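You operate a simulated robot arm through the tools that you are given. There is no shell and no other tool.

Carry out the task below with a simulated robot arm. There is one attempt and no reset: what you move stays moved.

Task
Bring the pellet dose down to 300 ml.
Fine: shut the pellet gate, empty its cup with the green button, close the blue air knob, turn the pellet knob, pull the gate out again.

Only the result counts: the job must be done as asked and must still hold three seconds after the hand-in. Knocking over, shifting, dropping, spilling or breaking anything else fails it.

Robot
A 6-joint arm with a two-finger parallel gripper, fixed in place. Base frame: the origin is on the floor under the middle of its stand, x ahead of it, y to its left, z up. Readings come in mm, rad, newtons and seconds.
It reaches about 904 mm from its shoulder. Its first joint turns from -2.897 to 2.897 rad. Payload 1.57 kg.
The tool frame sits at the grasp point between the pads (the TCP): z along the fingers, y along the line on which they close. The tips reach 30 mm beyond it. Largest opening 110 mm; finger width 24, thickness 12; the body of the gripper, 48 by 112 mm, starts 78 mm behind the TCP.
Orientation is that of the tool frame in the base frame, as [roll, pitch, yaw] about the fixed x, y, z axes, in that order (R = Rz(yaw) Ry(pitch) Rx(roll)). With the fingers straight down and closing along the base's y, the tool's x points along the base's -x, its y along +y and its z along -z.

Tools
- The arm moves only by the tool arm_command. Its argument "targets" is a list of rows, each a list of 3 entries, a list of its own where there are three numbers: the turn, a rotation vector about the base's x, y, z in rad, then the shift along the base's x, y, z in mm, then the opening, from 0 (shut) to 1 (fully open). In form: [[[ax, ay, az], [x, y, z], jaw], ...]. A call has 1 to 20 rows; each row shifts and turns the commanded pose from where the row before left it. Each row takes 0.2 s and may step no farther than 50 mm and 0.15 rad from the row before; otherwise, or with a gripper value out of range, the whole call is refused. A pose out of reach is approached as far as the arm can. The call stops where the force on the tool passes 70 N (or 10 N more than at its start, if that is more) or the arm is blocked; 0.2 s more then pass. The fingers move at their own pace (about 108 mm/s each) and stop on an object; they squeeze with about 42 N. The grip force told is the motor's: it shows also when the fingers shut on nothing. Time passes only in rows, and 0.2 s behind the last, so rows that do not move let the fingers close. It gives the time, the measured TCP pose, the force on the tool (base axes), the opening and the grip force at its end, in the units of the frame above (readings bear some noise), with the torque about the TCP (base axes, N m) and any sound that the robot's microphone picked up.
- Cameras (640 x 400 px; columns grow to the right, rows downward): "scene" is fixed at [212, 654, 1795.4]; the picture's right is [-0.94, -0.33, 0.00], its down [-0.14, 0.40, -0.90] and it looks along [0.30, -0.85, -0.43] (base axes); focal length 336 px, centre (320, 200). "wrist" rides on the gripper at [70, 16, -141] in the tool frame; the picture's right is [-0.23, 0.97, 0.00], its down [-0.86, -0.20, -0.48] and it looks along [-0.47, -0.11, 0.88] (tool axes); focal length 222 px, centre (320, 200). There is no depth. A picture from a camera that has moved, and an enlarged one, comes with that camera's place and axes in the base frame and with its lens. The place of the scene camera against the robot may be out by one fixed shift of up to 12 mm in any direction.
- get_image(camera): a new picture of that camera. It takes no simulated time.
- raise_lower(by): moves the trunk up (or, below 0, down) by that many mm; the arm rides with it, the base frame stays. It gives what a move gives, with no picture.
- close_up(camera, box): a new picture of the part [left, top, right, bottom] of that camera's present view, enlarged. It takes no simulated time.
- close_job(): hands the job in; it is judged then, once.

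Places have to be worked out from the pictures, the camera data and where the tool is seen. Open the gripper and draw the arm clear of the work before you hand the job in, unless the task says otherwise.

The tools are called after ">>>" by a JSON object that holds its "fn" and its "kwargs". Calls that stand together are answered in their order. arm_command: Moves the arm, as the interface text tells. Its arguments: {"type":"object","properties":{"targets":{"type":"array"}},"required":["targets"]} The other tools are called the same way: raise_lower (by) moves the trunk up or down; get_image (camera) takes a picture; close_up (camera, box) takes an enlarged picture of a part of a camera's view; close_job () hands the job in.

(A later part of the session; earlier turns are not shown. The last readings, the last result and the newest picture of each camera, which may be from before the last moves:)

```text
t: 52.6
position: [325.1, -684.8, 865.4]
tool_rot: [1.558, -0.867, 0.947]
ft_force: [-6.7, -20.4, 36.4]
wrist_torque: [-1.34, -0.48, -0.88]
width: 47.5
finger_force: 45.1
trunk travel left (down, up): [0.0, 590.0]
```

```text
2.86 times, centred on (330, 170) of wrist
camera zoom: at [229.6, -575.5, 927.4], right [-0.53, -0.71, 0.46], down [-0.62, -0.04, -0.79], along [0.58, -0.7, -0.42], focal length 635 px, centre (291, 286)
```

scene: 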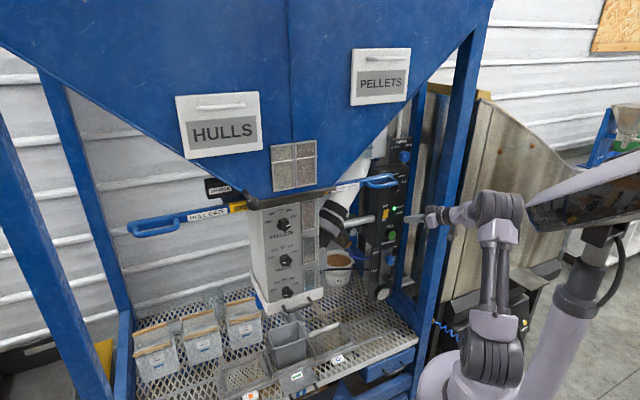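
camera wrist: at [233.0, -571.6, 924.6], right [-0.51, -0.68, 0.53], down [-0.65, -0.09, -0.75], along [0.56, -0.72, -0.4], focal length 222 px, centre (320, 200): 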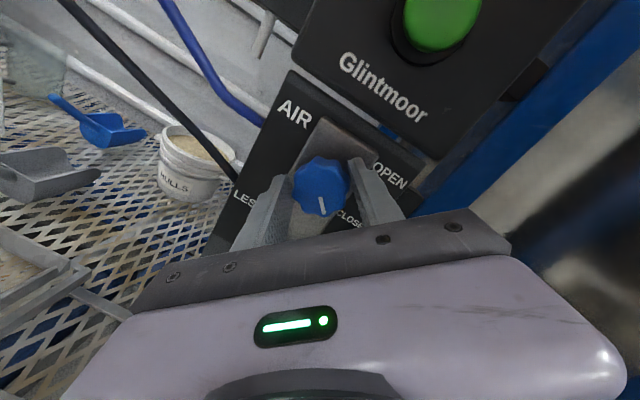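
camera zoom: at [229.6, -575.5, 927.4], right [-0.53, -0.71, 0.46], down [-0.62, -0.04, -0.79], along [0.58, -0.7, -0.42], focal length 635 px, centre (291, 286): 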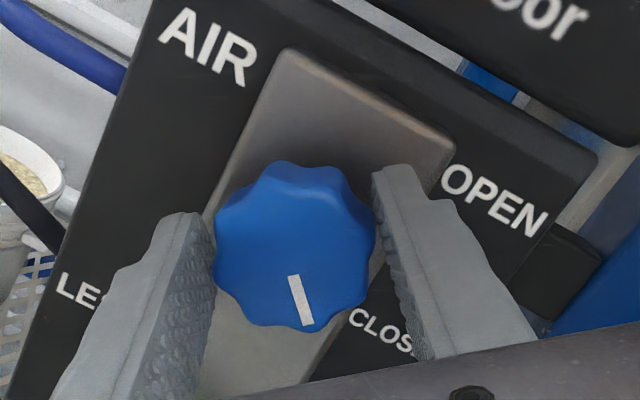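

The mark stayed put while the gripper slipped past it: the air knob is at its CLOSED stop. I open the fingers and back straight out.

>>> {"fn": "arm_command", "kwargs": {"targets": [[[0, 0, 0], [0, 0, 0], 0.75], [[0, 0, 0], [0, 0, 0], 0.75], [[0, 0, 0], [-16, 11.7, 0], 0.75], [[0, 0, 0], [-24, 17.6, 0], 0.75], [[0, 0, 0], [-24, 17.6, 0], 0.75]]}}

>>> {"fn": "get_image", "kwargs": {"camera": "wrist"}}

>>> {"fn": "close_up", "kwargs": {"camera": "scene", "box": [360, 170, 440, 310]}}

```text
t: 53.9
position: [262.5, -638.6, 860.7]
tool_rot: [1.566, -0.866, 0.942]
ft_force: [-0.6, -0.4, 0.1]
wrist_torque: [-0.02, -0.04, 0.03]
width: 82.3
finger_force: 0.1
trunk travel left (down, up): [0.0, 590.0]
```

```text
taken
camera wrist: at [168.1, -529.3, 923.9], right [-0.53, -0.72, 0.46], down [-0.62, -0.04, -0.78], along [0.58, -0.7, -0.42], focal length 222 px, centre (320, 200)
```

wrist: 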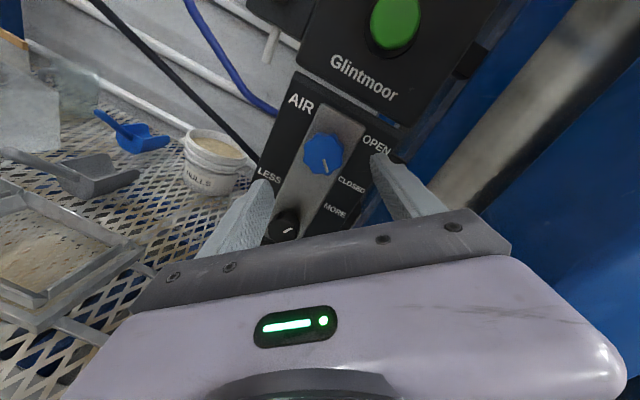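

```text
2.86 times, centred on (400, 240) of scene
camera zoom: at [212.0, 654.0, 1795.4], right [-0.94, -0.33, 0.0], down [-0.14, 0.4, -0.9], along [0.3, -0.85, -0.43], focal length 961 px, centre (91, 86)
```

zoom: 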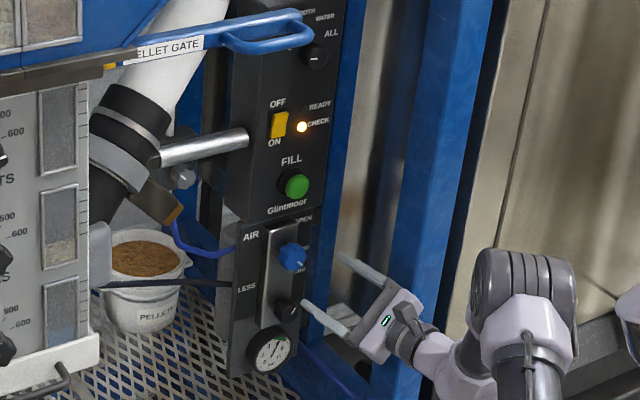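

READY has gone out, CHECK stays on, and the air knob points at CLOSED. For the dial I must bring the wrist round to the other side, so I first retreat and rise.

>>> {"fn": "arm_command", "kwargs": {"targets": [[[0, 0, 0], [-18, 28, 15], 0], [[0, 0, 0], [-18, 30, 25], 0], [[0, 0, 0], [-14, 30, 30], 0], [[0, 0, 0], [-12, 30, 30], 0]]}}

```text
t: 54.9
position: [199.4, -520.4, 960.0]
tool_rot: [1.568, -0.868, 0.94]
ft_force: [-0.3, 0.1, 0.6]
wrist_torque: [-0.02, 0.0, 0.01]
width: 0.0
finger_force: 20.8
trunk travel left (down, up): [0.0, 590.0]
```

Clean. Now the first part of the swing toward a downward-pointing tool, rising as I go.

>>> {"fn": "arm_command", "kwargs": {"targets": [[[-0.0817, 0.0644, 0.1039], [0.9, 5, 9.5], 0], [[-0.0817, 0.0644, 0.1039], [0.9, 5, 9.5], 0], [[-0.0817, 0.0644, 0.1039], [0.9, 5, 9.5], 0], [[-0.0817, 0.0644, 0.1039], [0.9, 5, 9.5], 0], [[-0.0817, 0.0644, 0.1039], [0.9, 5, 9.5], 0]]}}

>>> {"fn": "get_image", "kwargs": {"camera": "scene"}}

```text
t: 56.0
position: [203.7, -495.5, 1008.9]
tool_rot: [1.726, -0.369, 1.379]
ft_force: [0.3, -0.1, -0.3]
wrist_torque: [-0.03, -0.01, -0.01]
width: 0.0
finger_force: 21.2
trunk travel left (down, up): [0.0, 590.0]
```

```text
taken
```

scene: 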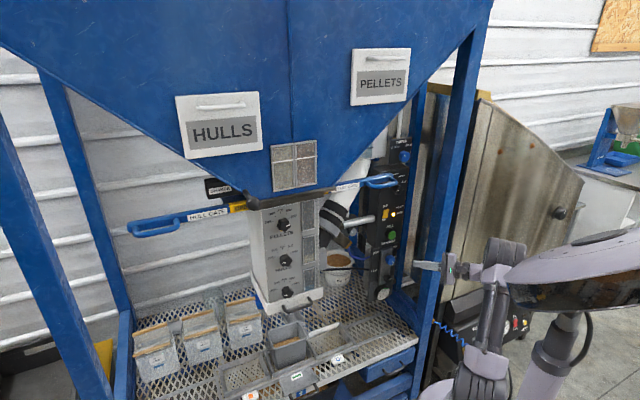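

The swing proceeds without limits. I continue with the next stretch.

>>> {"fn": "arm_command", "kwargs": {"targets": [[[-0.0817, 0.0644, 0.1039], [0.9, 5, 10], 0], [[-0.0817, 0.0644, 0.1039], [0.9, 5, 10], 0], [[-0.0817, 0.0644, 0.1039], [0.9, 5, 10], 0], [[-0.0817, 0.0644, 0.1039], [0.9, 5, 10], 0], [[-0.0817, 0.0644, 0.1039], [0.9, 5, 10], 0], [[-0.0817, 0.0644, 0.1039], [0.9, 5, 10], 0]]}}

>>> {"fn": "get_image", "kwargs": {"camera": "scene"}}

```text
t: 57.5
position: [209.8, -464.5, 1068.3]
tool_rot: [2.153, 0.081, 1.959]
ft_force: [0.2, -0.1, -0.3]
wrist_torque: [0.01, -0.05, 0.0]
width: 0.0
finger_force: 20.9
trunk travel left (down, up): [0.0, 590.0]
```

```text
taken
```

scene: 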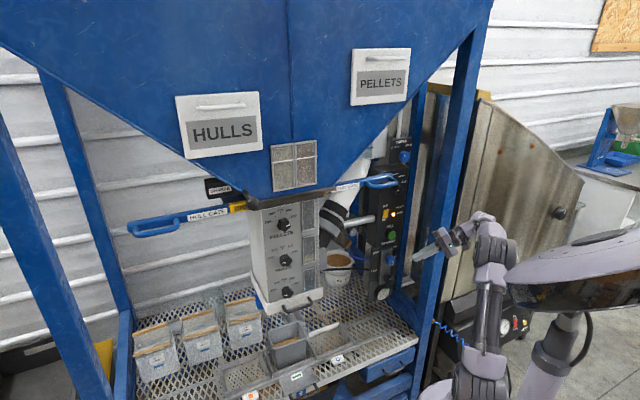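

Halfway, still free. I finish the swing to the tool-down posture.

>>> {"fn": "arm_command", "kwargs": {"targets": [[[-0.0817, 0.0644, 0.1039], [0.9, 5, 10], 0], [[-0.0817, 0.0644, 0.1039], [0.9, 5, 10], 0], [[-0.0817, 0.0644, 0.1039], [0.9, 5, 10], 0], [[-0.0817, 0.0644, 0.1039], [0.9, 5, 10], 0], [[-0.0817, 0.0644, 0.1039], [0.9, 5, 10], 0], [[-0.0817, 0.0644, 0.1039], [0.9, 5, 10], 0], [[-0.0817, 0.0644, 0.1039], [0.9, 5, 10], 0], [[-0.0817, 0.0644, 0.1039], [0.9, 5, 10], 0], [[-0.0817, 0.0644, 0.1039], [0.9, 5, 10], 0], [[-0.0817, 0.0644, 0.1039], [0.9, 5, 10], 0]]}}

>>> {"fn": "get_image", "kwargs": {"camera": "scene"}}

```text
t: 59.6
position: [219.8, -414.2, 1166.8]
tool_rot: [-3.141, 0.0, 3.14]
ft_force: [-0.5, 0.6, -0.4]
wrist_torque: [-0.02, 0.01, 0.02]
width: 0.0
finger_force: 21.2
trunk travel left (down, up): [0.0, 590.0]
```

```text
taken
```

scene: 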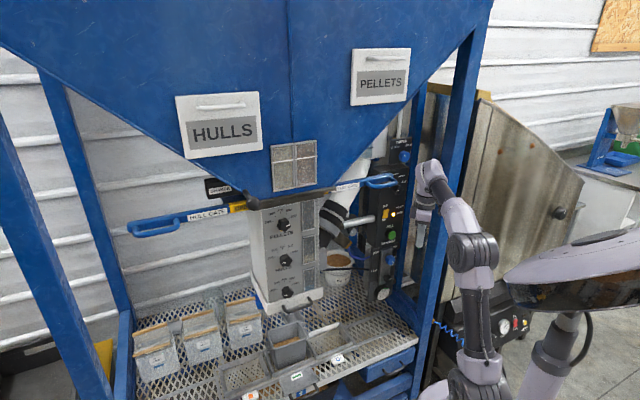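

I'm back in the starting posture (tool down), which I know leads safely to the front-facing pose. I repeat that route: out toward +y, then forward, then turn.

>>> {"fn": "arm_command", "kwargs": {"targets": [[[0, 0, 0], [0, 43, 0], 0], [[0, 0, 0], [0, 43, 0], 0], [[0, 0, 0], [0, 43, 0], 0], [[0, 0, 0], [0, 43, 0], 0], [[0, 0, 0], [0, 43, 0], 0], [[0, 0, 0], [0, 45, 0], 0], [[0, 0, 0], [40, 25, -5], 0], [[0, 0, 0], [40, 25, -5], 0], [[0, 0, 0], [40, 25, -5], 0], [[0, 0, 0], [40, 25, -5], 0], [[0, 0, 0], [40, 25, -5], 0]]}}

```text
t: 62.0
position: [420.8, -28.1, 1143.3]
tool_rot: [3.137, 0.002, 3.139]
ft_force: [0.6, 0.3, -0.4]
wrist_torque: [-0.01, 0.01, 0.0]
width: 0.0
finger_force: 21.0
trunk travel left (down, up): [0.0, 590.0]
```

On track. Now the turn to face the machine.

>>> {"fn": "arm_command", "kwargs": {"targets": [[[-0.1006, 0.0461, 0.1006], [5, -2, -4], 0], [[-0.1006, 0.0461, 0.1006], [5, -2, -4], 0], [[-0.1006, 0.0461, 0.1006], [5, -2, -4], 0], [[-0.1006, 0.0461, 0.1006], [5, -2, -4], 0], [[-0.1006, 0.0461, 0.1006], [5, -2, -4], 0], [[-0.1006, 0.0461, 0.1006], [5, -2, -4], 0], [[-0.1006, 0.0461, 0.1006], [5, -2, -4], 0], [[-0.1006, 0.0461, 0.1006], [5, -2, -4], 0]]}}

>>> {"fn": "arm_command", "kwargs": {"targets": [[[-0.1006, 0.0461, 0.1006], [5, -2, -4], 0], [[-0.1006, 0.0461, 0.1006], [5, -2, -4], 0], [[-0.1006, 0.0461, 0.1006], [5, -2, -4], 0], [[-0.1006, 0.0461, 0.1006], [5, -2, -4], 0], [[-0.1006, 0.0461, 0.1006], [5, -2, -4], 0], [[-0.1006, 0.0461, 0.1006], [5, -2, -4], 0], [[-0.1006, 0.0461, 0.1006], [5, -2, -4], 0], [[-0.1006, 0.0461, 0.1006], [5, -2, -4], 0], [[-0.1006, 0.0461, 0.1006], [5, -2, -4], 0]]}}

>>> {"fn": "get_image", "kwargs": {"camera": "wrist"}}

```text
t: 63.9
position: [458.9, -46.5, 1111.1]
tool_rot: [-2.495, -0.608, -2.496]
ft_force: [-0.1, 0.1, 0.5]
wrist_torque: [0.01, -0.04, -0.01]
width: 0.2
finger_force: 21.2
trunk travel left (down, up): [0.0, 590.0]
```

```text
t: 65.8
position: [505.2, -63.7, 1075.6]
tool_rot: [-1.945, -1.566, -2.058]
ft_force: [0.6, -0.4, 0.2]
wrist_torque: [0.01, 0.01, 0.0]
width: 0.0
finger_force: 21.4
trunk travel left (down, up): [0.0, 590.0]
```

```text
taken
camera wrist: at [399.7, 32.1, 1145.2], right [-0.74, -0.63, -0.23], down [-0.16, 0.5, -0.85], along [0.65, -0.59, -0.47], focal length 222 px, centre (320, 200)
```

wrist: 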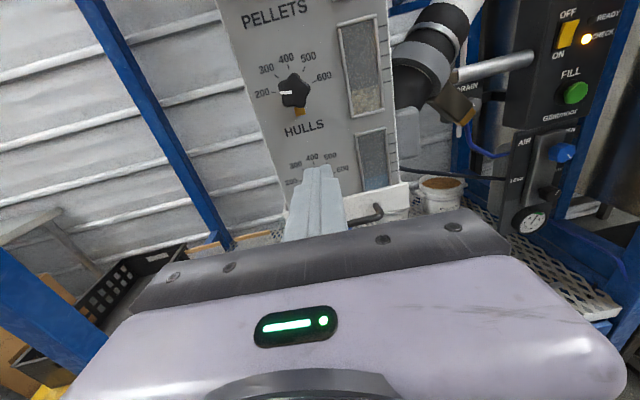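

The tool faces the dials squarely. I raise the trunk 195 mm to the pellets dial's height and look.

>>> {"fn": "raise_lower", "kwargs": {"by": 195}}

>>> {"fn": "get_image", "kwargs": {"camera": "wrist"}}

>>> {"fn": "close_up", "kwargs": {"camera": "wrist", "box": [240, 90, 400, 220]}}

```text
t: 68.0
position: [503.5, -65.3, 1270.8]
tool_rot: [-1.93, -1.565, -2.077]
ft_force: [0.0, 0.0, -0.2]
wrist_torque: [0.03, -0.01, -0.02]
width: 0.0
finger_force: 21.5
trunk travel left (down, up): [-195.0, 395.0]
```

```text
taken
camera wrist: at [399.7, 32.0, 1340.2], right [-0.74, -0.63, -0.23], down [-0.16, 0.5, -0.85], along [0.65, -0.6, -0.47], focal length 222 px, centre (320, 200)
```

wrist: 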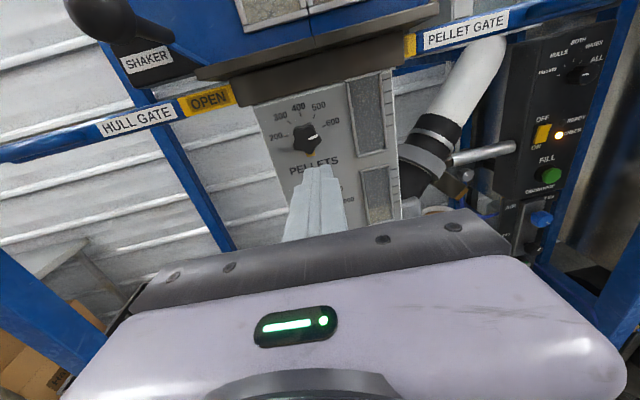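

```text
3.08 times, centred on (320, 155) of wrist
camera zoom: at [399.7, 32.0, 1340.2], right [-0.74, -0.63, -0.23], down [-0.16, 0.5, -0.85], along [0.65, -0.6, -0.47], focal length 684 px, centre (320, 338)
```

zoom: 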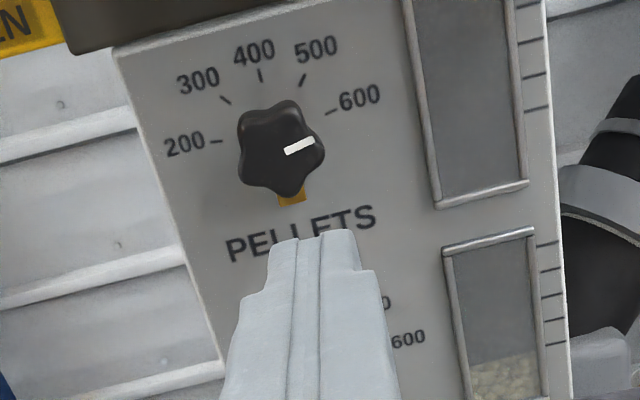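

The pellets dial reads 600: its mark is about 82° right of top, with ticks 40° apart. Two views put the knob face at (l 355, d 546, z 1274). I roll +45°, open to about 56 mm because of the ledge just above, and line up in front of it.

>>> {"fn": "arm_command", "kwargs": {"targets": [[[0.0858, -0.099, 0], [11, -8.1, 0.5], 0.51], [[0.0858, -0.099, 0], [11, -8.1, 0.5], 0.51], [[0.0858, -0.099, 0], [11, -8.1, 0.5], 0.51], [[0.0858, -0.099, 0], [11, -8.1, 0.5], 0.51], [[0.0858, -0.099, 0], [11, -8.1, 0.5], 0.51], [[0.0858, -0.099, 0], [11, -8.1, 0.5], 0.51]]}}

>>> {"fn": "get_image", "kwargs": {"camera": "wrist"}}

>>> {"fn": "close_up", "kwargs": {"camera": "wrist", "box": [240, 90, 400, 220]}}

```text
t: 69.4
position: [568.4, -113.7, 1274.0]
tool_rot: [-1.579, -0.777, -2.423]
ft_force: [0.6, 0.4, 0.3]
wrist_torque: [0.01, -0.04, 0.0]
width: 56.3
finger_force: 0.0
trunk travel left (down, up): [-195.0, 395.0]
```

```text
taken
camera wrist: at [430.7, -46.4, 1312.2], right [-0.4, -0.33, -0.85], down [0.25, 0.85, -0.45], along [0.88, -0.4, -0.26], focal length 222 px, centre (320, 200)
```

wrist: 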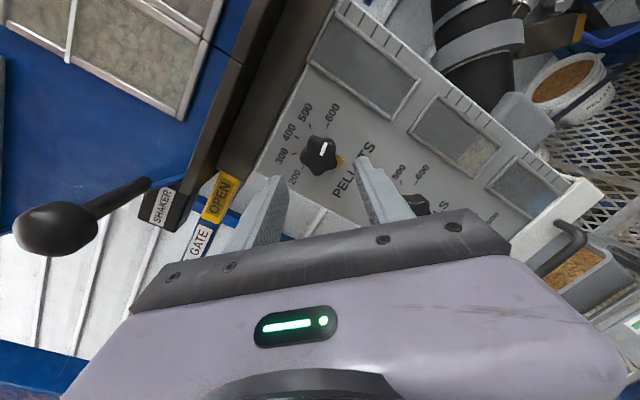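

```text
3.08 times, centred on (320, 155) of wrist
camera zoom: at [430.7, -46.4, 1312.2], right [-0.4, -0.33, -0.85], down [0.25, 0.85, -0.45], along [0.88, -0.4, -0.26], focal length 684 px, centre (320, 338)
```

zoom: 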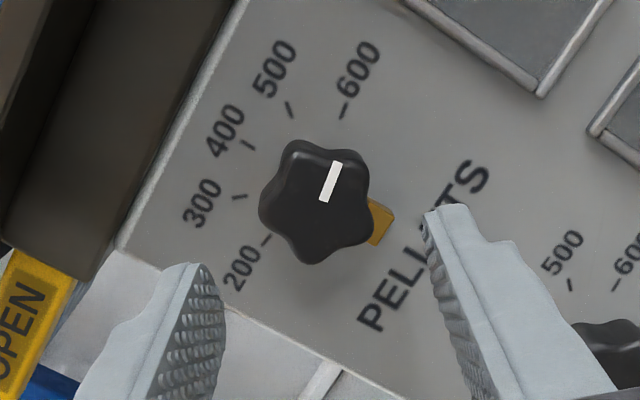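

The knob is within 2 mm of the tool axis. There is a small orange tab under the knob; I zoom in to see what it is before gripping.

>>> {"fn": "close_up", "kwargs": {"camera": "wrist", "box": [295, 125, 350, 180]}}

>>> {"fn": "close_up", "kwargs": {"camera": "wrist", "box": [375, 150, 455, 225]}}

```text
7.27 times, centred on (322, 152) of wrist
camera zoom: at [430.7, -46.4, 1312.2], right [-0.4, -0.33, -0.85], down [0.25, 0.85, -0.45], along [0.88, -0.4, -0.26], focal length 1615 px, centre (302, 546)
```

zoom: 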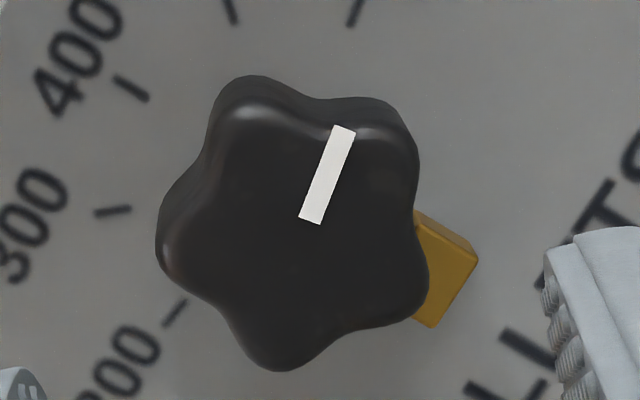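

```text
5.33 times, centred on (415, 188) of wrist
camera zoom: at [430.7, -46.4, 1312.2], right [-0.4, -0.33, -0.85], down [0.25, 0.85, -0.45], along [0.88, -0.4, -0.26], focal length 1185 px, centre (-187, 267)
```

zoom: 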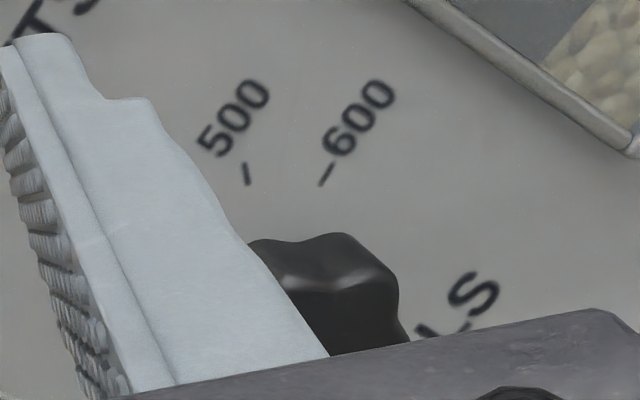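

The tab is a small fixed block below the knob, so I'll keep the fingers off it: tips only about 14 mm over the knob, turning within ±45° of sideways, in two grips. I advance over the knob.

>>> {"fn": "arm_command", "kwargs": {"targets": [[[0, 0, 0], [18.9, -20.6, 0.5], 0.51], [[0, 0, 0], [18.3, -21.2, 0.5], 0.51], [[0, 0, 0], [9.8, -11.3, 0.5], 0.51]]}}

>>> {"fn": "get_image", "kwargs": {"camera": "wrist"}}

>>> {"fn": "close_up", "kwargs": {"camera": "wrist", "box": [250, 110, 400, 230]}}

```text
t: 70.2
position: [617.2, -165.0, 1275.5]
tool_rot: [-1.582, -0.781, -2.422]
ft_force: [-0.4, -0.3, -0.7]
wrist_torque: [-0.03, 0.01, 0.0]
width: 55.9
finger_force: 0.0
trunk travel left (down, up): [-195.0, 395.0]
```

```text
taken
camera wrist: at [478.4, -98.5, 1314.4], right [-0.4, -0.34, -0.85], down [0.25, 0.85, -0.46], along [0.88, -0.4, -0.26], focal length 222 px, centre (320, 200)
```

wrist: 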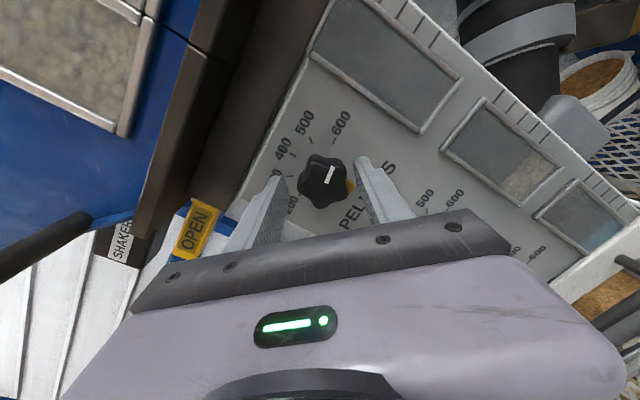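

```text
3.33 times, centred on (325, 170) of wrist
camera zoom: at [478.4, -98.5, 1314.4], right [-0.4, -0.34, -0.85], down [0.25, 0.85, -0.46], along [0.88, -0.4, -0.26], focal length 740 px, centre (303, 300)
```

zoom: 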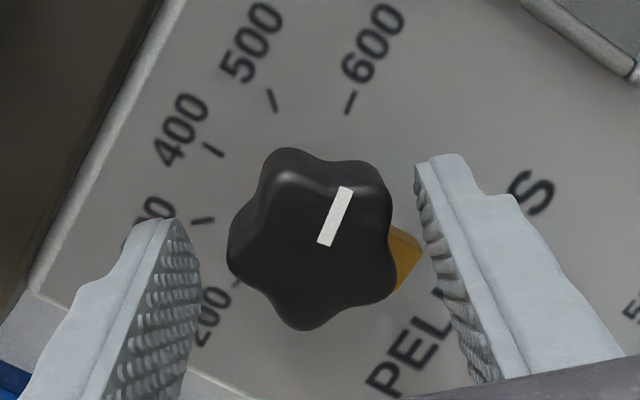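

The lower-right finger would close near the tab, so I roll back 15° to +30° and re-centre slightly before gripping.

>>> {"fn": "arm_command", "kwargs": {"targets": [[[-0.0858, 0.099, 0], [-0.8, -0.7, -0.5], 0.51], [[-0.0858, 0.099, 0], [0, 0, -0.5], 0.51]]}}

>>> {"fn": "close_up", "kwargs": {"camera": "wrist", "box": [250, 110, 400, 230]}}

```text
t: 70.8
position: [616.0, -166.4, 1274.1]
tool_rot: [-1.583, -1.043, -2.423]
ft_force: [0.5, 0.2, -0.9]
wrist_torque: [-0.02, -0.04, -0.02]
width: 56.4
finger_force: 0.0
trunk travel left (down, up): [-195.0, 395.0]
```

```text
3.33 times, centred on (325, 170) of wrist
camera zoom: at [486.4, -91.3, 1327.1], right [-0.55, -0.47, -0.69], down [0.14, 0.76, -0.64], along [0.82, -0.45, -0.35], focal length 740 px, centre (303, 300)
```

zoom: 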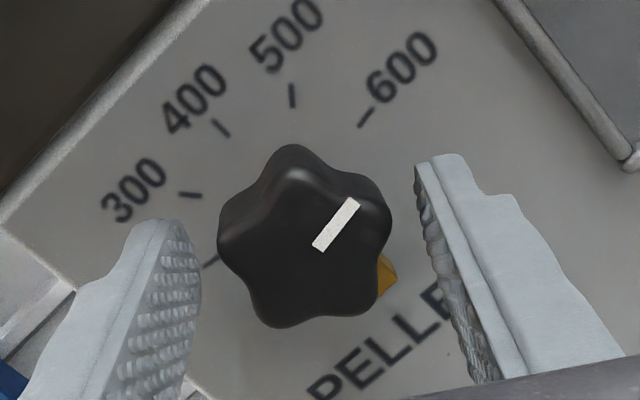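

Now the tab is clear of the finger's path. I close on the knob.

>>> {"fn": "arm_command", "kwargs": {"targets": [[[0, 0, 0], [0, 0, 0], 0], [[0, 0, 0], [0, 0, 0], 0], [[0, 0, 0], [0, 0, 0], 0]]}}

>>> {"fn": "close_up", "kwargs": {"camera": "wrist", "box": [250, 110, 400, 230]}}

```text
t: 71.6
position: [614.8, -167.2, 1273.2]
tool_rot: [-1.583, -1.041, -2.422]
ft_force: [-2.0, -1.2, -3.7]
wrist_torque: [-0.46, -0.44, 0.57]
width: 42.6
finger_force: 45.2
trunk travel left (down, up): [-195.0, 395.0]
```

```text
3.33 times, centred on (325, 170) of wrist
camera zoom: at [486.1, -91.6, 1326.9], right [-0.55, -0.47, -0.69], down [0.14, 0.76, -0.63], along [0.82, -0.45, -0.35], focal length 740 px, centre (303, 300)
```

zoom: 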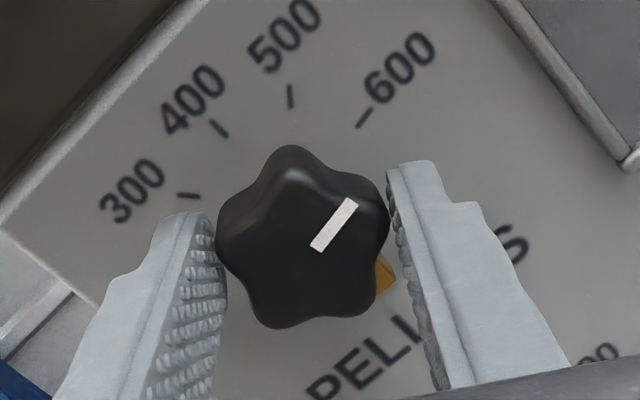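

Gripped at 42.6 mm. I turn counter-clockwise, two small steps first, to feel whether the dial moves freely.

>>> {"fn": "arm_command", "kwargs": {"targets": [[[-0.0858, 0.099, 0], [0, 0, 0], 0], [[-0.0858, 0.099, 0], [0, 0, 0], 0]]}}

>>> {"fn": "close_up", "kwargs": {"camera": "wrist", "box": [250, 110, 400, 230]}}

```text
t: 72.2
position: [614.1, -166.3, 1273.5]
tool_rot: [-1.589, -1.307, -2.416]
ft_force: [-5.7, 1.0, -8.8]
wrist_torque: [-0.59, -0.62, 0.57]
width: 42.7
finger_force: 45.0
trunk travel left (down, up): [-195.0, 395.0]
```

```text
3.33 times, centred on (325, 170) of wrist
camera zoom: at [497.9, -81.4, 1337.9], right [-0.67, -0.57, -0.47], down [0.0, 0.64, -0.77], along [0.74, -0.52, -0.43], focal length 740 px, centre (303, 300)
```

zoom: 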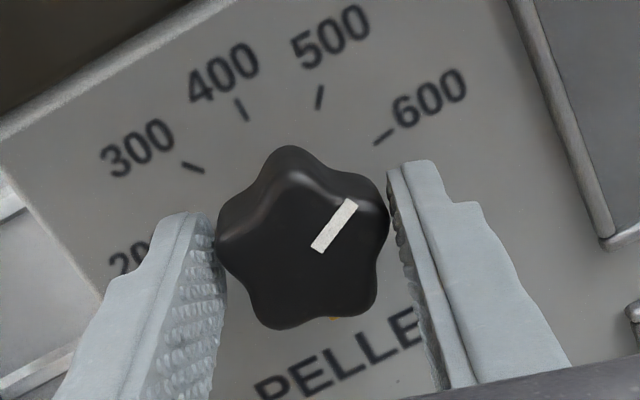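

The dial turns with the gripper. I carry on another 45° (60° in total for this grip).

>>> {"fn": "arm_command", "kwargs": {"targets": [[[-0.0858, 0.099, 0], [0, 0, 0], 0], [[-0.0858, 0.099, 0], [0, 0, 0], 0], [[-0.0858, 0.099, 0], [0, 0, 0], 0], [[-0.0858, 0.099, 0], [0, 0, 0], 0], [[-0.0858, 0.099, 0], [0, 0, 0], 0], [[-0.0858, 0.099, 0], [0, 0, 0], 0]]}}

>>> {"fn": "close_up", "kwargs": {"camera": "wrist", "box": [250, 110, 400, 230]}}

```text
t: 73.6
position: [614.8, -167.4, 1274.5]
tool_rot: [1.562, -1.051, 0.714]
ft_force: [2.5, 2.5, 5.6]
wrist_torque: [-0.39, -0.37, 1.22]
width: 42.4
finger_force: 45.0
trunk travel left (down, up): [-195.0, 395.0]
```

```text
3.33 times, centred on (325, 170) of wrist
camera zoom: at [539.6, -45.2, 1342.3], right [-0.73, -0.62, 0.29], down [-0.5, 0.2, -0.84], along [0.47, -0.76, -0.45], focal length 740 px, centre (303, 300)
```

zoom: 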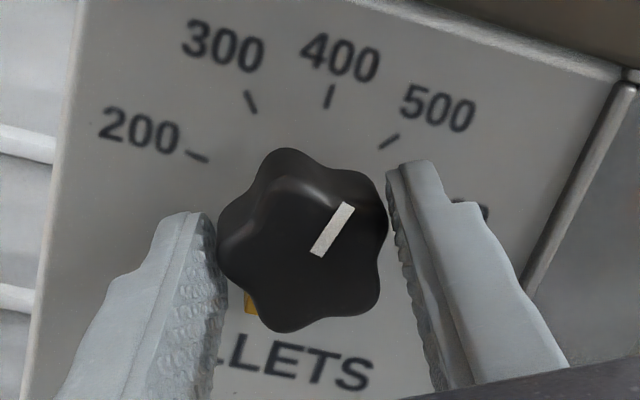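

The mark is now between 400 and 500, as expected for 60°. I open, roll back +60° around the knob, and take the second grip.

>>> {"fn": "arm_command", "kwargs": {"targets": [[[0, 0, 0], [0, 0, 0], 0.52], [[0, 0, 0], [0, 0, 0], 0.52], [[0.0858, -0.099, 0], [0, 0, 0], 0.52], [[0.0858, -0.099, 0], [0, 0, 0], 0.52], [[0.0858, -0.099, 0], [0, 0, 0], 0.52], [[0.0858, -0.099, 0], [0, 0, 0], 0.52], [[0.0858, -0.099, 0], [0, 0, 0], 0.52], [[0.0858, -0.099, 0], [0, 0, 0], 0.52], [[0.0858, -0.099, 0], [0, 0, 0], 0.52], [[0.0858, -0.099, 0], [0, 0, 0], 0.52]]}}

>>> {"fn": "close_up", "kwargs": {"camera": "wrist", "box": [250, 110, 400, 230]}}

```text
t: 75.8
position: [616.3, -167.2, 1273.7]
tool_rot: [-1.582, -1.039, -2.423]
ft_force: [-0.4, 0.3, 0.5]
wrist_torque: [-0.02, 0.01, 0.03]
width: 57.3
finger_force: 0.1
trunk travel left (down, up): [-195.0, 395.0]
```

```text
3.33 times, centred on (325, 170) of wrist
camera zoom: at [486.3, -91.6, 1326.6], right [-0.55, -0.47, -0.69], down [0.15, 0.76, -0.63], along [0.82, -0.45, -0.35], focal length 740 px, centre (303, 300)
```

zoom: 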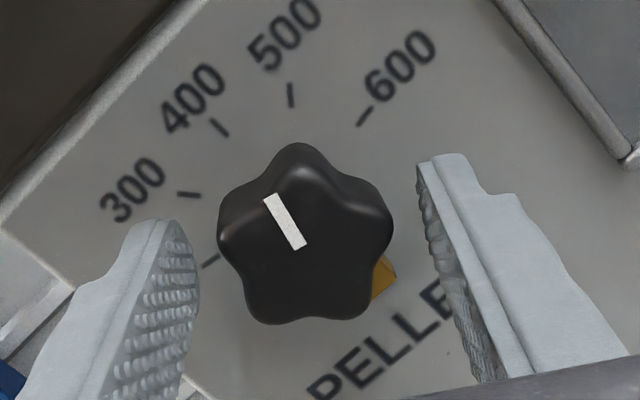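

The mark now sits about 18° right of top (≈445 ml), so about 58° more is needed to reach 300 (-40°). I grip again and turn 56.5°, then fine-tune by eye.

>>> {"fn": "arm_command", "kwargs": {"targets": [[[0, 0, 0], [0, 0, 0], 0], [[0, 0, 0], [0, 0, 0], 0], [[0, 0, 0], [0, 0, 0], 0], [[-0.0858, 0.099, 0], [0, 0, 0], 0], [[-0.0858, 0.099, 0], [0, 0, 0], 0], [[-0.0858, 0.099, 0], [0, 0, 0], 0], [[-0.0858, 0.099, 0], [0, 0, 0], 0], [[-0.0858, 0.099, 0], [0, 0, 0], 0], [[-0.0858, 0.099, 0], [0, 0, 0], 0], [[-0.0858, 0.099, 0], [0, 0, 0], 0], [[-0.0459, 0.0529, 0], [0, 0, 0], 0]]}}

>>> {"fn": "close_up", "kwargs": {"camera": "wrist", "box": [250, 110, 400, 230]}}

>>> {"fn": "close_up", "kwargs": {"camera": "scene", "box": [250, 195, 330, 255]}}

```text
t: 78.2
position: [617.0, -164.9, 1273.6]
tool_rot: [1.567, -1.111, 0.712]
ft_force: [-2.9, 2.0, -4.5]
wrist_torque: [-0.15, -0.19, 0.96]
width: 43.0
finger_force: 44.5
trunk travel left (down, up): [-195.0, 395.0]
```

```text
3.33 times, centred on (325, 170) of wrist
camera zoom: at [536.5, -48.1, 1343.5], right [-0.74, -0.63, 0.23], down [-0.46, 0.23, -0.86], along [0.49, -0.74, -0.46], focal length 740 px, centre (303, 300)
```

zoom: 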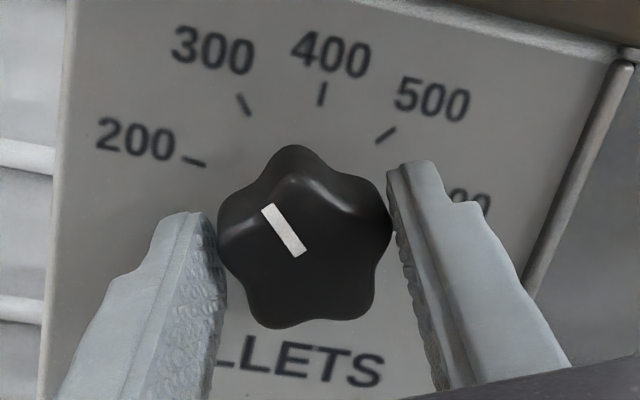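

```text
6.67 times, centred on (290, 225) of scene
camera zoom: at [212.0, 654.0, 1795.4], right [-0.94, -0.33, 0.0], down [-0.14, 0.4, -0.9], along [0.3, -0.85, -0.43], focal length 2243 px, centre (520, 33)
```

zoom: 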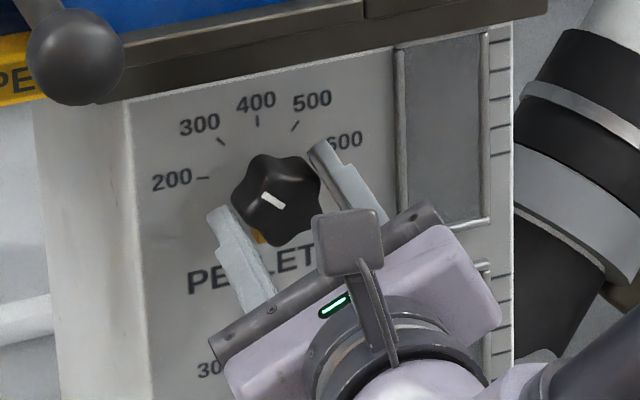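

By projecting ticks and mark onto their planes, I get the ticks at exactly 40° spacing and the mark near -45°, i.e. slightly past 300. I zoom in for a more exact reading.

>>> {"fn": "close_up", "kwargs": {"camera": "wrist", "box": [305, 135, 355, 195]}}

>>> {"fn": "close_up", "kwargs": {"camera": "wrist", "box": [275, 110, 365, 190]}}

```text
6.67 times, centred on (330, 165) of wrist
camera zoom: at [536.5, -48.1, 1343.5], right [-0.74, -0.63, 0.23], down [-0.46, 0.23, -0.86], along [0.49, -0.74, -0.46], focal length 1481 px, centre (253, 433)
```

zoom: 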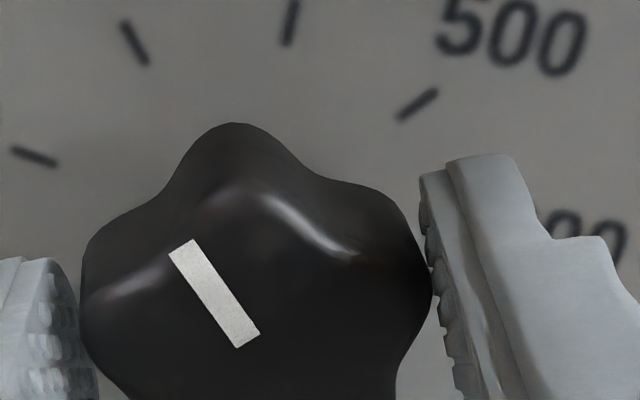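

```text
5.00 times, centred on (320, 150) of wrist
camera zoom: at [536.5, -48.1, 1343.5], right [-0.74, -0.63, 0.23], down [-0.46, 0.23, -0.86], along [0.49, -0.74, -0.46], focal length 1111 px, centre (320, 450)
```

zoom: 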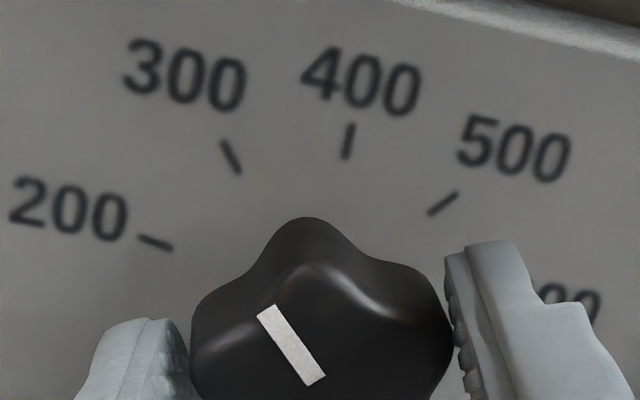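

The mark is about 4–5° past the 300 tick. I turn back clockwise 5° and read again.

>>> {"fn": "arm_command", "kwargs": {"targets": [[[0.057, -0.0657, 0], [0, 0, 0], 0], [[0, 0, 0], [0, 0, 0], 0]]}}

>>> {"fn": "close_up", "kwargs": {"camera": "wrist", "box": [305, 135, 355, 195]}}

>>> {"fn": "close_up", "kwargs": {"camera": "wrist", "box": [275, 110, 365, 190]}}

```text
t: 78.8
position: [615.1, -166.1, 1273.6]
tool_rot: [1.565, -1.2, 0.71]
ft_force: [0.2, 1.5, 0.9]
wrist_torque: [0.8, 0.81, 0.67]
width: 42.9
finger_force: 44.9
trunk travel left (down, up): [-195.0, 395.0]
```

```text
6.67 times, centred on (330, 165) of wrist
camera zoom: at [531.8, -52.2, 1344.9], right [-0.75, -0.64, 0.14], down [-0.4, 0.28, -0.87], along [0.52, -0.71, -0.47], focal length 1481 px, centre (253, 433)
```

zoom: 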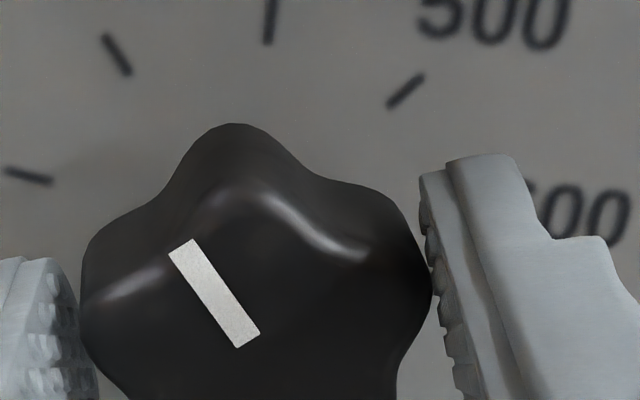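

```text
5.00 times, centred on (320, 150) of wrist
camera zoom: at [531.8, -52.2, 1344.9], right [-0.75, -0.64, 0.14], down [-0.4, 0.28, -0.87], along [0.52, -0.71, -0.47], focal length 1111 px, centre (320, 450)
```

zoom: 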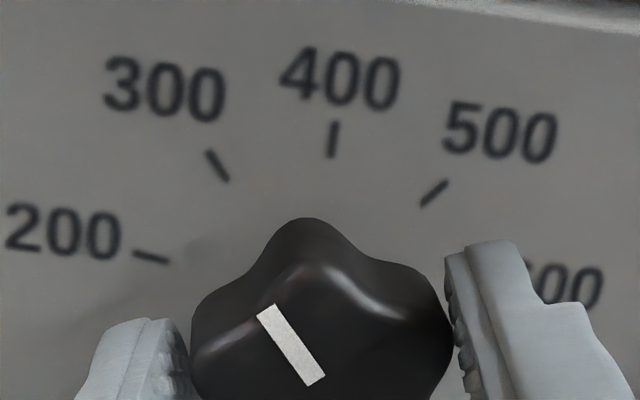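

The 300 tick measures -40.1° and the mark -41.1°: aligned within a degree. I release the knob, back straight out, and verify.

>>> {"fn": "arm_command", "kwargs": {"targets": [[[0, 0, 0], [0, 0, 0], 0.52], [[0, 0, 0], [0, 0, 0], 0.52], [[0, 0, 0], [-9.8, 11.3, 0], 0.52], [[0, 0, 0], [-19.7, 22.7, 0], 0.52], [[0, 0, 0], [-19.7, 22.7, 0], 0.52]]}}

>>> {"fn": "get_image", "kwargs": {"camera": "wrist"}}

>>> {"fn": "close_up", "kwargs": {"camera": "wrist", "box": [270, 100, 370, 190]}}

```text
t: 80.0
position: [565.6, -110.2, 1273.9]
tool_rot: [1.565, -1.199, 0.71]
ft_force: [0.3, -0.4, -0.6]
wrist_torque: [0.01, 0.01, 0.02]
width: 57.4
finger_force: 0.2
trunk travel left (down, up): [-195.0, 395.0]
```

```text
taken
camera wrist: at [482.2, 3.8, 1344.4], right [-0.75, -0.64, 0.14], down [-0.4, 0.28, -0.87], along [0.52, -0.71, -0.47], focal length 222 px, centre (320, 200)
```

wrist: 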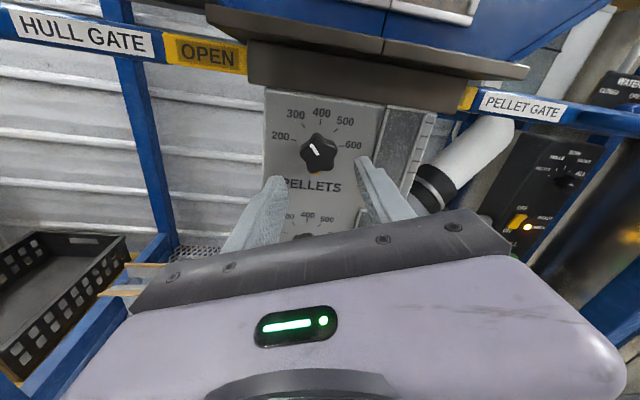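

```text
4.44 times, centred on (320, 145) of wrist
camera zoom: at [482.2, 3.8, 1344.4], right [-0.75, -0.64, 0.14], down [-0.4, 0.28, -0.87], along [0.52, -0.71, -0.47], focal length 987 px, centre (320, 444)
```

zoom: 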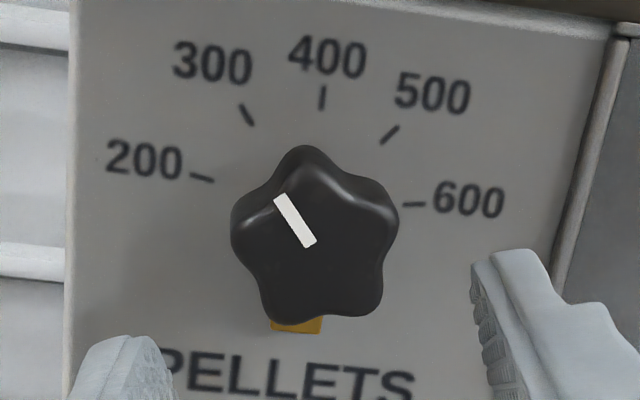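

The released dial reads 300: mark -39.0° against tick -39.1°. Now for the gate. I back away, then tilt the tool down 45° and roll so the closed fingers can push the handle out from its inner side.

>>> {"fn": "arm_command", "kwargs": {"targets": [[[0, 0, 0], [-16, 18.5, 10], 0], [[0, 0, 0], [-18, 20.5, 10], 0], [[0.099, 0.0858, 0], [0, 0, 15], 0], [[0.099, 0.0858, 0], [0, 0, 15], 0], [[0.099, 0.0858, 0], [0, 0, 15], 0], [[0.099, 0.0858, 0], [0, 0, 15], 0], [[0.099, 0.0858, 0], [0, 0, 15], 0], [[0.099, 0.0858, 0], [0, 0, 15], 0]]}}

```text
t: 81.8
position: [534.1, -70.6, 1384.5]
tool_rot: [2.787, -0.715, -0.357]
ft_force: [-0.4, -0.7, 0.4]
wrist_torque: [0.02, 0.0, 0.02]
width: 0.0
finger_force: 21.4
trunk travel left (down, up): [-195.0, 395.0]
```

No reach problems. I roll to put the camera on the right while sliding right in front of the hopper.

>>> {"fn": "arm_command", "kwargs": {"targets": [[[0.063, -0.0748, -0.0981], [-6.2, -9.2, 3], 0], [[0.063, -0.0748, -0.0981], [-6.2, -9.2, 3], 0], [[0.063, -0.0748, -0.0981], [-6.2, -9.2, 3], 0], [[0.063, -0.0748, -0.0981], [-6.2, -9.2, 3], 0], [[0.063, -0.0748, -0.0981], [-6.2, -9.2, 3], 0], [[0.063, -0.0748, -0.0981], [-6.2, -9.2, 3], 0], [[0.063, -0.0748, -0.0981], [-6.2, -9.2, 3], 0]]}}

>>> {"fn": "arm_command", "kwargs": {"targets": [[[0.063, -0.0748, -0.0981], [-6.2, -9.2, 3], 0], [[0.063, -0.0748, -0.0981], [-6.2, -9.2, 3], 0], [[0.063, -0.0748, -0.0981], [-6.2, -9.2, 3], 0], [[0.063, -0.0748, -0.0981], [-6.2, -9.2, 3], 0], [[0.063, -0.0748, -0.0981], [-6.2, -9.2, 3], 0], [[0.063, -0.0748, -0.0981], [-6.2, -9.2, 3], 0], [[0.063, -0.0748, -0.0981], [-6.2, -9.2, 3], 0]]}}

>>> {"fn": "get_image", "kwargs": {"camera": "wrist"}}

>>> {"fn": "get_image", "kwargs": {"camera": "scene"}}

```text
t: 83.4
position: [490.1, -135.8, 1403.1]
tool_rot: [-2.633, -0.631, -1.63]
ft_force: [-0.8, -0.2, -0.3]
wrist_torque: [0.0, 0.01, 0.01]
width: 0.0
finger_force: 20.7
trunk travel left (down, up): [-195.0, 395.0]
```

```text
t: 85.0
position: [445.9, -199.7, 1426.4]
tool_rot: [-2.356, -0.009, -2.437]
ft_force: [0.2, 0.3, 0.7]
wrist_torque: [0.01, 0.0, -0.01]
width: 0.0
finger_force: 22.0
trunk travel left (down, up): [-195.0, 395.0]
```

```text
taken
camera wrist: at [320.9, -159.9, 1515.9], right [-0.28, 0.67, -0.69], down [0.53, 0.71, 0.47], along [0.8, -0.23, -0.55], focal length 222 px, centre (320, 200)
```

wrist: 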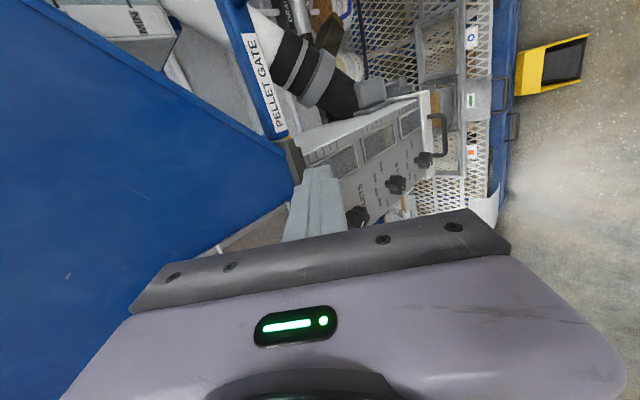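

```text
taken
```

scene: 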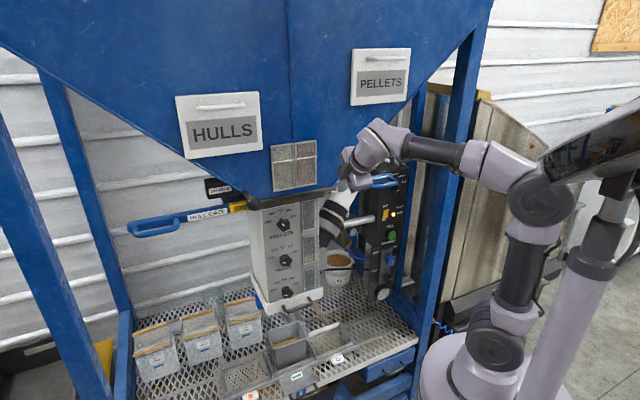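

Exactly the posture wanted. I move right to above the inner side of the handle loop and look at it closely.

>>> {"fn": "arm_command", "kwargs": {"targets": [[[0, 0, 0], [-20, -35.9, 2], 0], [[0, 0, 0], [-20, -35.9, 2], 0], [[0, 0, 0], [-20, -35.9, 2], 0]]}}

>>> {"fn": "get_image", "kwargs": {"camera": "wrist"}}

>>> {"fn": "close_up", "kwargs": {"camera": "scene", "box": [320, 110, 440, 220]}}

```text
t: 85.8
position: [387.1, -310.0, 1433.1]
tool_rot: [-2.356, -0.009, -2.433]
ft_force: [0.0, -0.2, -0.2]
wrist_torque: [0.02, -0.01, 0.0]
width: 0.2
finger_force: 21.2
trunk travel left (down, up): [-195.0, 395.0]
```

```text
taken
camera wrist: at [261.4, -269.1, 1522.2], right [-0.28, 0.67, -0.69], down [0.53, 0.71, 0.47], along [0.8, -0.23, -0.55], focal length 222 px, centre (320, 200)
```

wrist: 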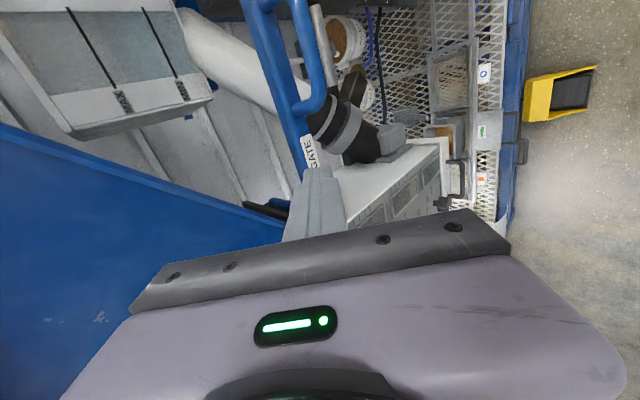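

```text
3.64 times, centred on (380, 165) of scene
camera zoom: at [212.0, 654.0, 1795.4], right [-0.94, -0.33, 0.0], down [-0.14, 0.4, -0.9], along [0.3, -0.85, -0.43], focal length 1224 px, centre (102, 327)
```

zoom: 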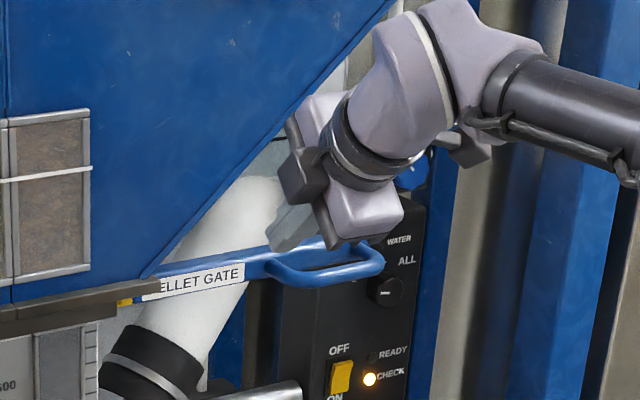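

The loop's inner leg is at l≈46, d≈573, and my closed fingers are at l≈89, clear of it. I lower the tips in front of the bar to the loop's height.

>>> {"fn": "arm_command", "kwargs": {"targets": [[[0, 0, 0], [13.8, -15.9, -25.3], 0], [[0, 0, 0], [13.8, -15.9, -25.3], 0], [[0, 0, 0], [11, -12.7, -25], 0]]}}

>>> {"fn": "get_image", "kwargs": {"camera": "wrist"}}

>>> {"fn": "close_up", "kwargs": {"camera": "scene", "box": [330, 140, 420, 220]}}

```text
t: 86.6
position: [425.9, -356.3, 1356.1]
tool_rot: [-2.356, -0.011, -2.434]
ft_force: [-0.4, -0.1, -0.3]
wrist_torque: [0.03, 0.0, 0.0]
width: 0.0
finger_force: 21.4
trunk travel left (down, up): [-195.0, 395.0]
```

```text
taken
camera wrist: at [301.4, -315.4, 1446.0], right [-0.28, 0.67, -0.69], down [0.53, 0.71, 0.47], along [0.8, -0.23, -0.55], focal length 222 px, centre (320, 200)
```

wrist: 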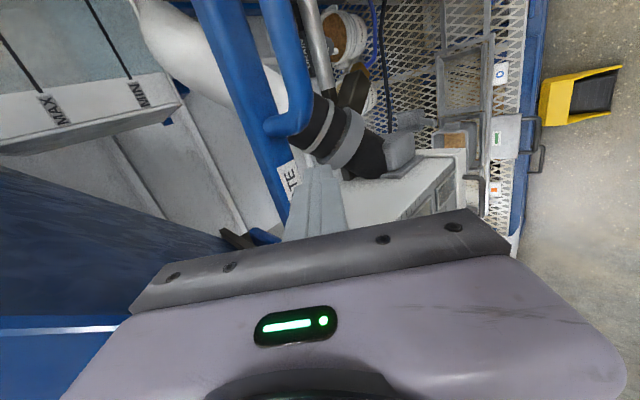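

```text
5.00 times, centred on (375, 180) of scene
camera zoom: at [212.0, 654.0, 1795.4], right [-0.94, -0.33, 0.0], down [-0.14, 0.4, -0.9], along [0.3, -0.85, -0.43], focal length 1682 px, centre (45, 300)
```

zoom: 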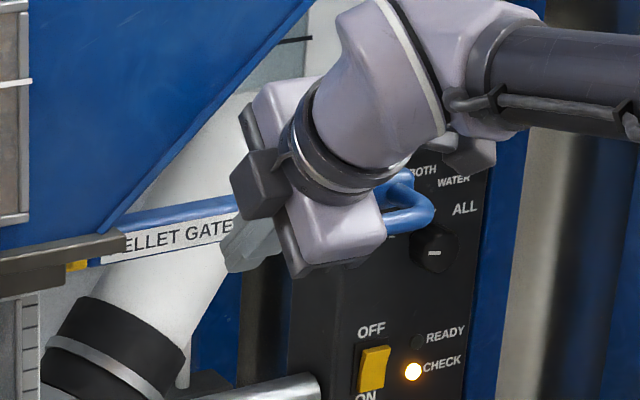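

The fingers stand in front of the bar, just inside the loop's inner leg. I push outward in 10 mm steps.

>>> {"fn": "arm_command", "kwargs": {"targets": [[[0, 0, 0], [-7.56, -6.55, 0], 0], [[0, 0, 0], [-7.56, -6.55, 0], 0], [[0, 0, 0], [-7.56, -6.55, 0], 0], [[0, 0, 0], [-7.56, -6.55, 0], 0], [[0, 0, 0], [-7.56, -6.55, 0], 0]]}}

>>> {"fn": "close_up", "kwargs": {"camera": "scene", "box": [330, 140, 420, 220]}}

>>> {"fn": "get_image", "kwargs": {"camera": "wrist"}}

```text
t: 87.8
position: [387.2, -384.4, 1355.6]
tool_rot: [-2.357, -0.013, -2.435]
ft_force: [0.2, 0.3, 0.7]
wrist_torque: [0.01, 0.02, -0.01]
width: 0.1
finger_force: 21.6
trunk travel left (down, up): [-195.0, 395.0]
```

```text
5.00 times, centred on (375, 180) of scene
camera zoom: at [212.0, 654.0, 1795.4], right [-0.94, -0.33, 0.0], down [-0.14, 0.4, -0.9], along [0.3, -0.85, -0.43], focal length 1682 px, centre (45, 300)
```

zoom: 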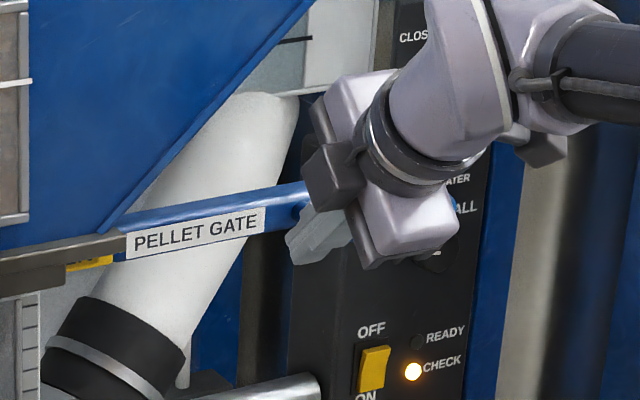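

```text
taken
camera wrist: at [263.1, -345.0, 1445.0], right [-0.28, 0.67, -0.69], down [0.53, 0.71, 0.47], along [0.8, -0.23, -0.55], focal length 222 px, centre (320, 200)
```

wrist: 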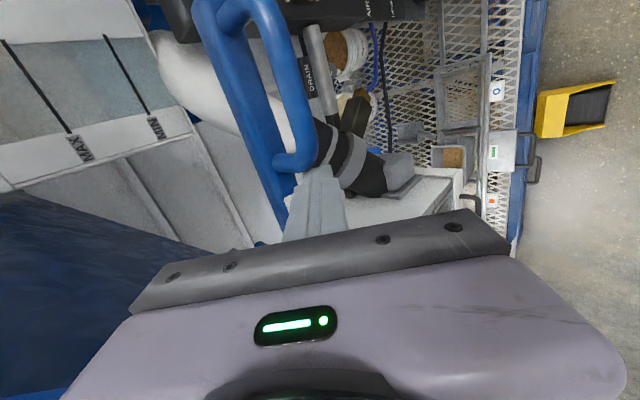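

The gate slides out smoothly; the full label and some yellow show again. I push on to the outer stop.

>>> {"fn": "arm_command", "kwargs": {"targets": [[[0, 0, 0], [-7.56, -6.55, 0], 0], [[0, 0, 0], [-7.56, -6.55, 0], 0], [[0, 0, 0], [-7.56, -6.55, 0], 0], [[0, 0, 0], [-6, -5.2, 0], 0], [[0, 0, 0], [-4, -3.5, 0], 0]]}}

>>> {"fn": "close_up", "kwargs": {"camera": "scene", "box": [330, 140, 420, 220]}}

```text
t: 89.0
position: [357.8, -411.0, 1355.0]
tool_rot: [-2.358, -0.011, -2.434]
ft_force: [19.7, 10.5, 3.6]
wrist_torque: [-0.03, -0.17, 0.53]
width: 0.0
finger_force: 21.8
trunk travel left (down, up): [-195.0, 395.0]
```

```text
5.00 times, centred on (375, 180) of scene
camera zoom: at [212.0, 654.0, 1795.4], right [-0.94, -0.33, 0.0], down [-0.14, 0.4, -0.9], along [0.3, -0.85, -0.43], focal length 1682 px, centre (45, 300)
```

zoom: 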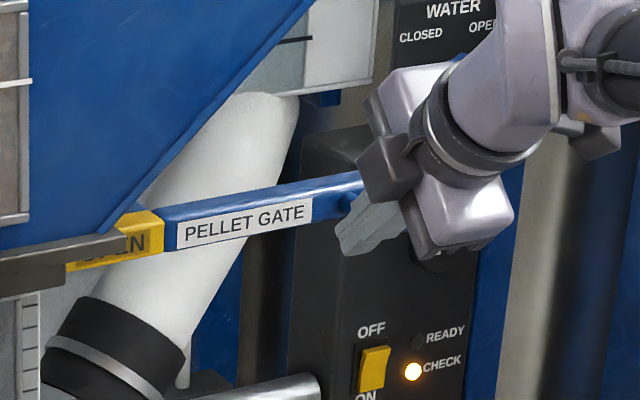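

The label is back at its original place in the picture and 22 N resists: it looks fully out. I give one more small push to be sure it is on its stop.

>>> {"fn": "arm_command", "kwargs": {"targets": [[[0, 0, 0], [-3.0, -2.6, 0], 0]]}}

>>> {"fn": "close_up", "kwargs": {"camera": "scene", "box": [230, 170, 390, 290]}}

```text
t: 89.4
position: [358.2, -411.8, 1354.8]
tool_rot: [-2.358, -0.015, -2.432]
ft_force: [32.4, 22.6, 0.5]
wrist_torque: [0.17, -0.25, 0.97]
width: 0.0
finger_force: 21.4
trunk travel left (down, up): [-195.0, 395.0]
```

```text
3.33 times, centred on (310, 230) of scene
camera zoom: at [212.0, 654.0, 1795.4], right [-0.94, -0.33, 0.0], down [-0.14, 0.4, -0.9], along [0.3, -0.85, -0.43], focal length 1122 px, centre (353, 100)
```

zoom: 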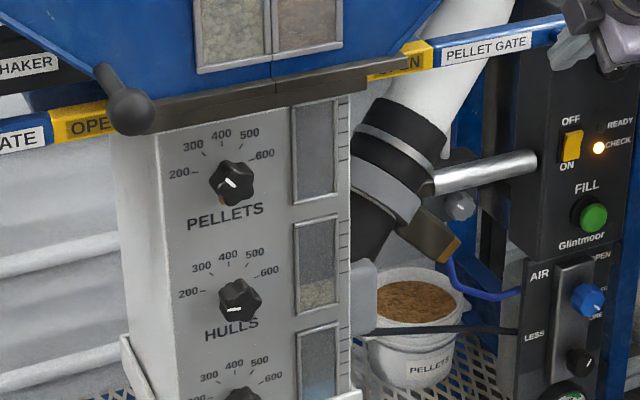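

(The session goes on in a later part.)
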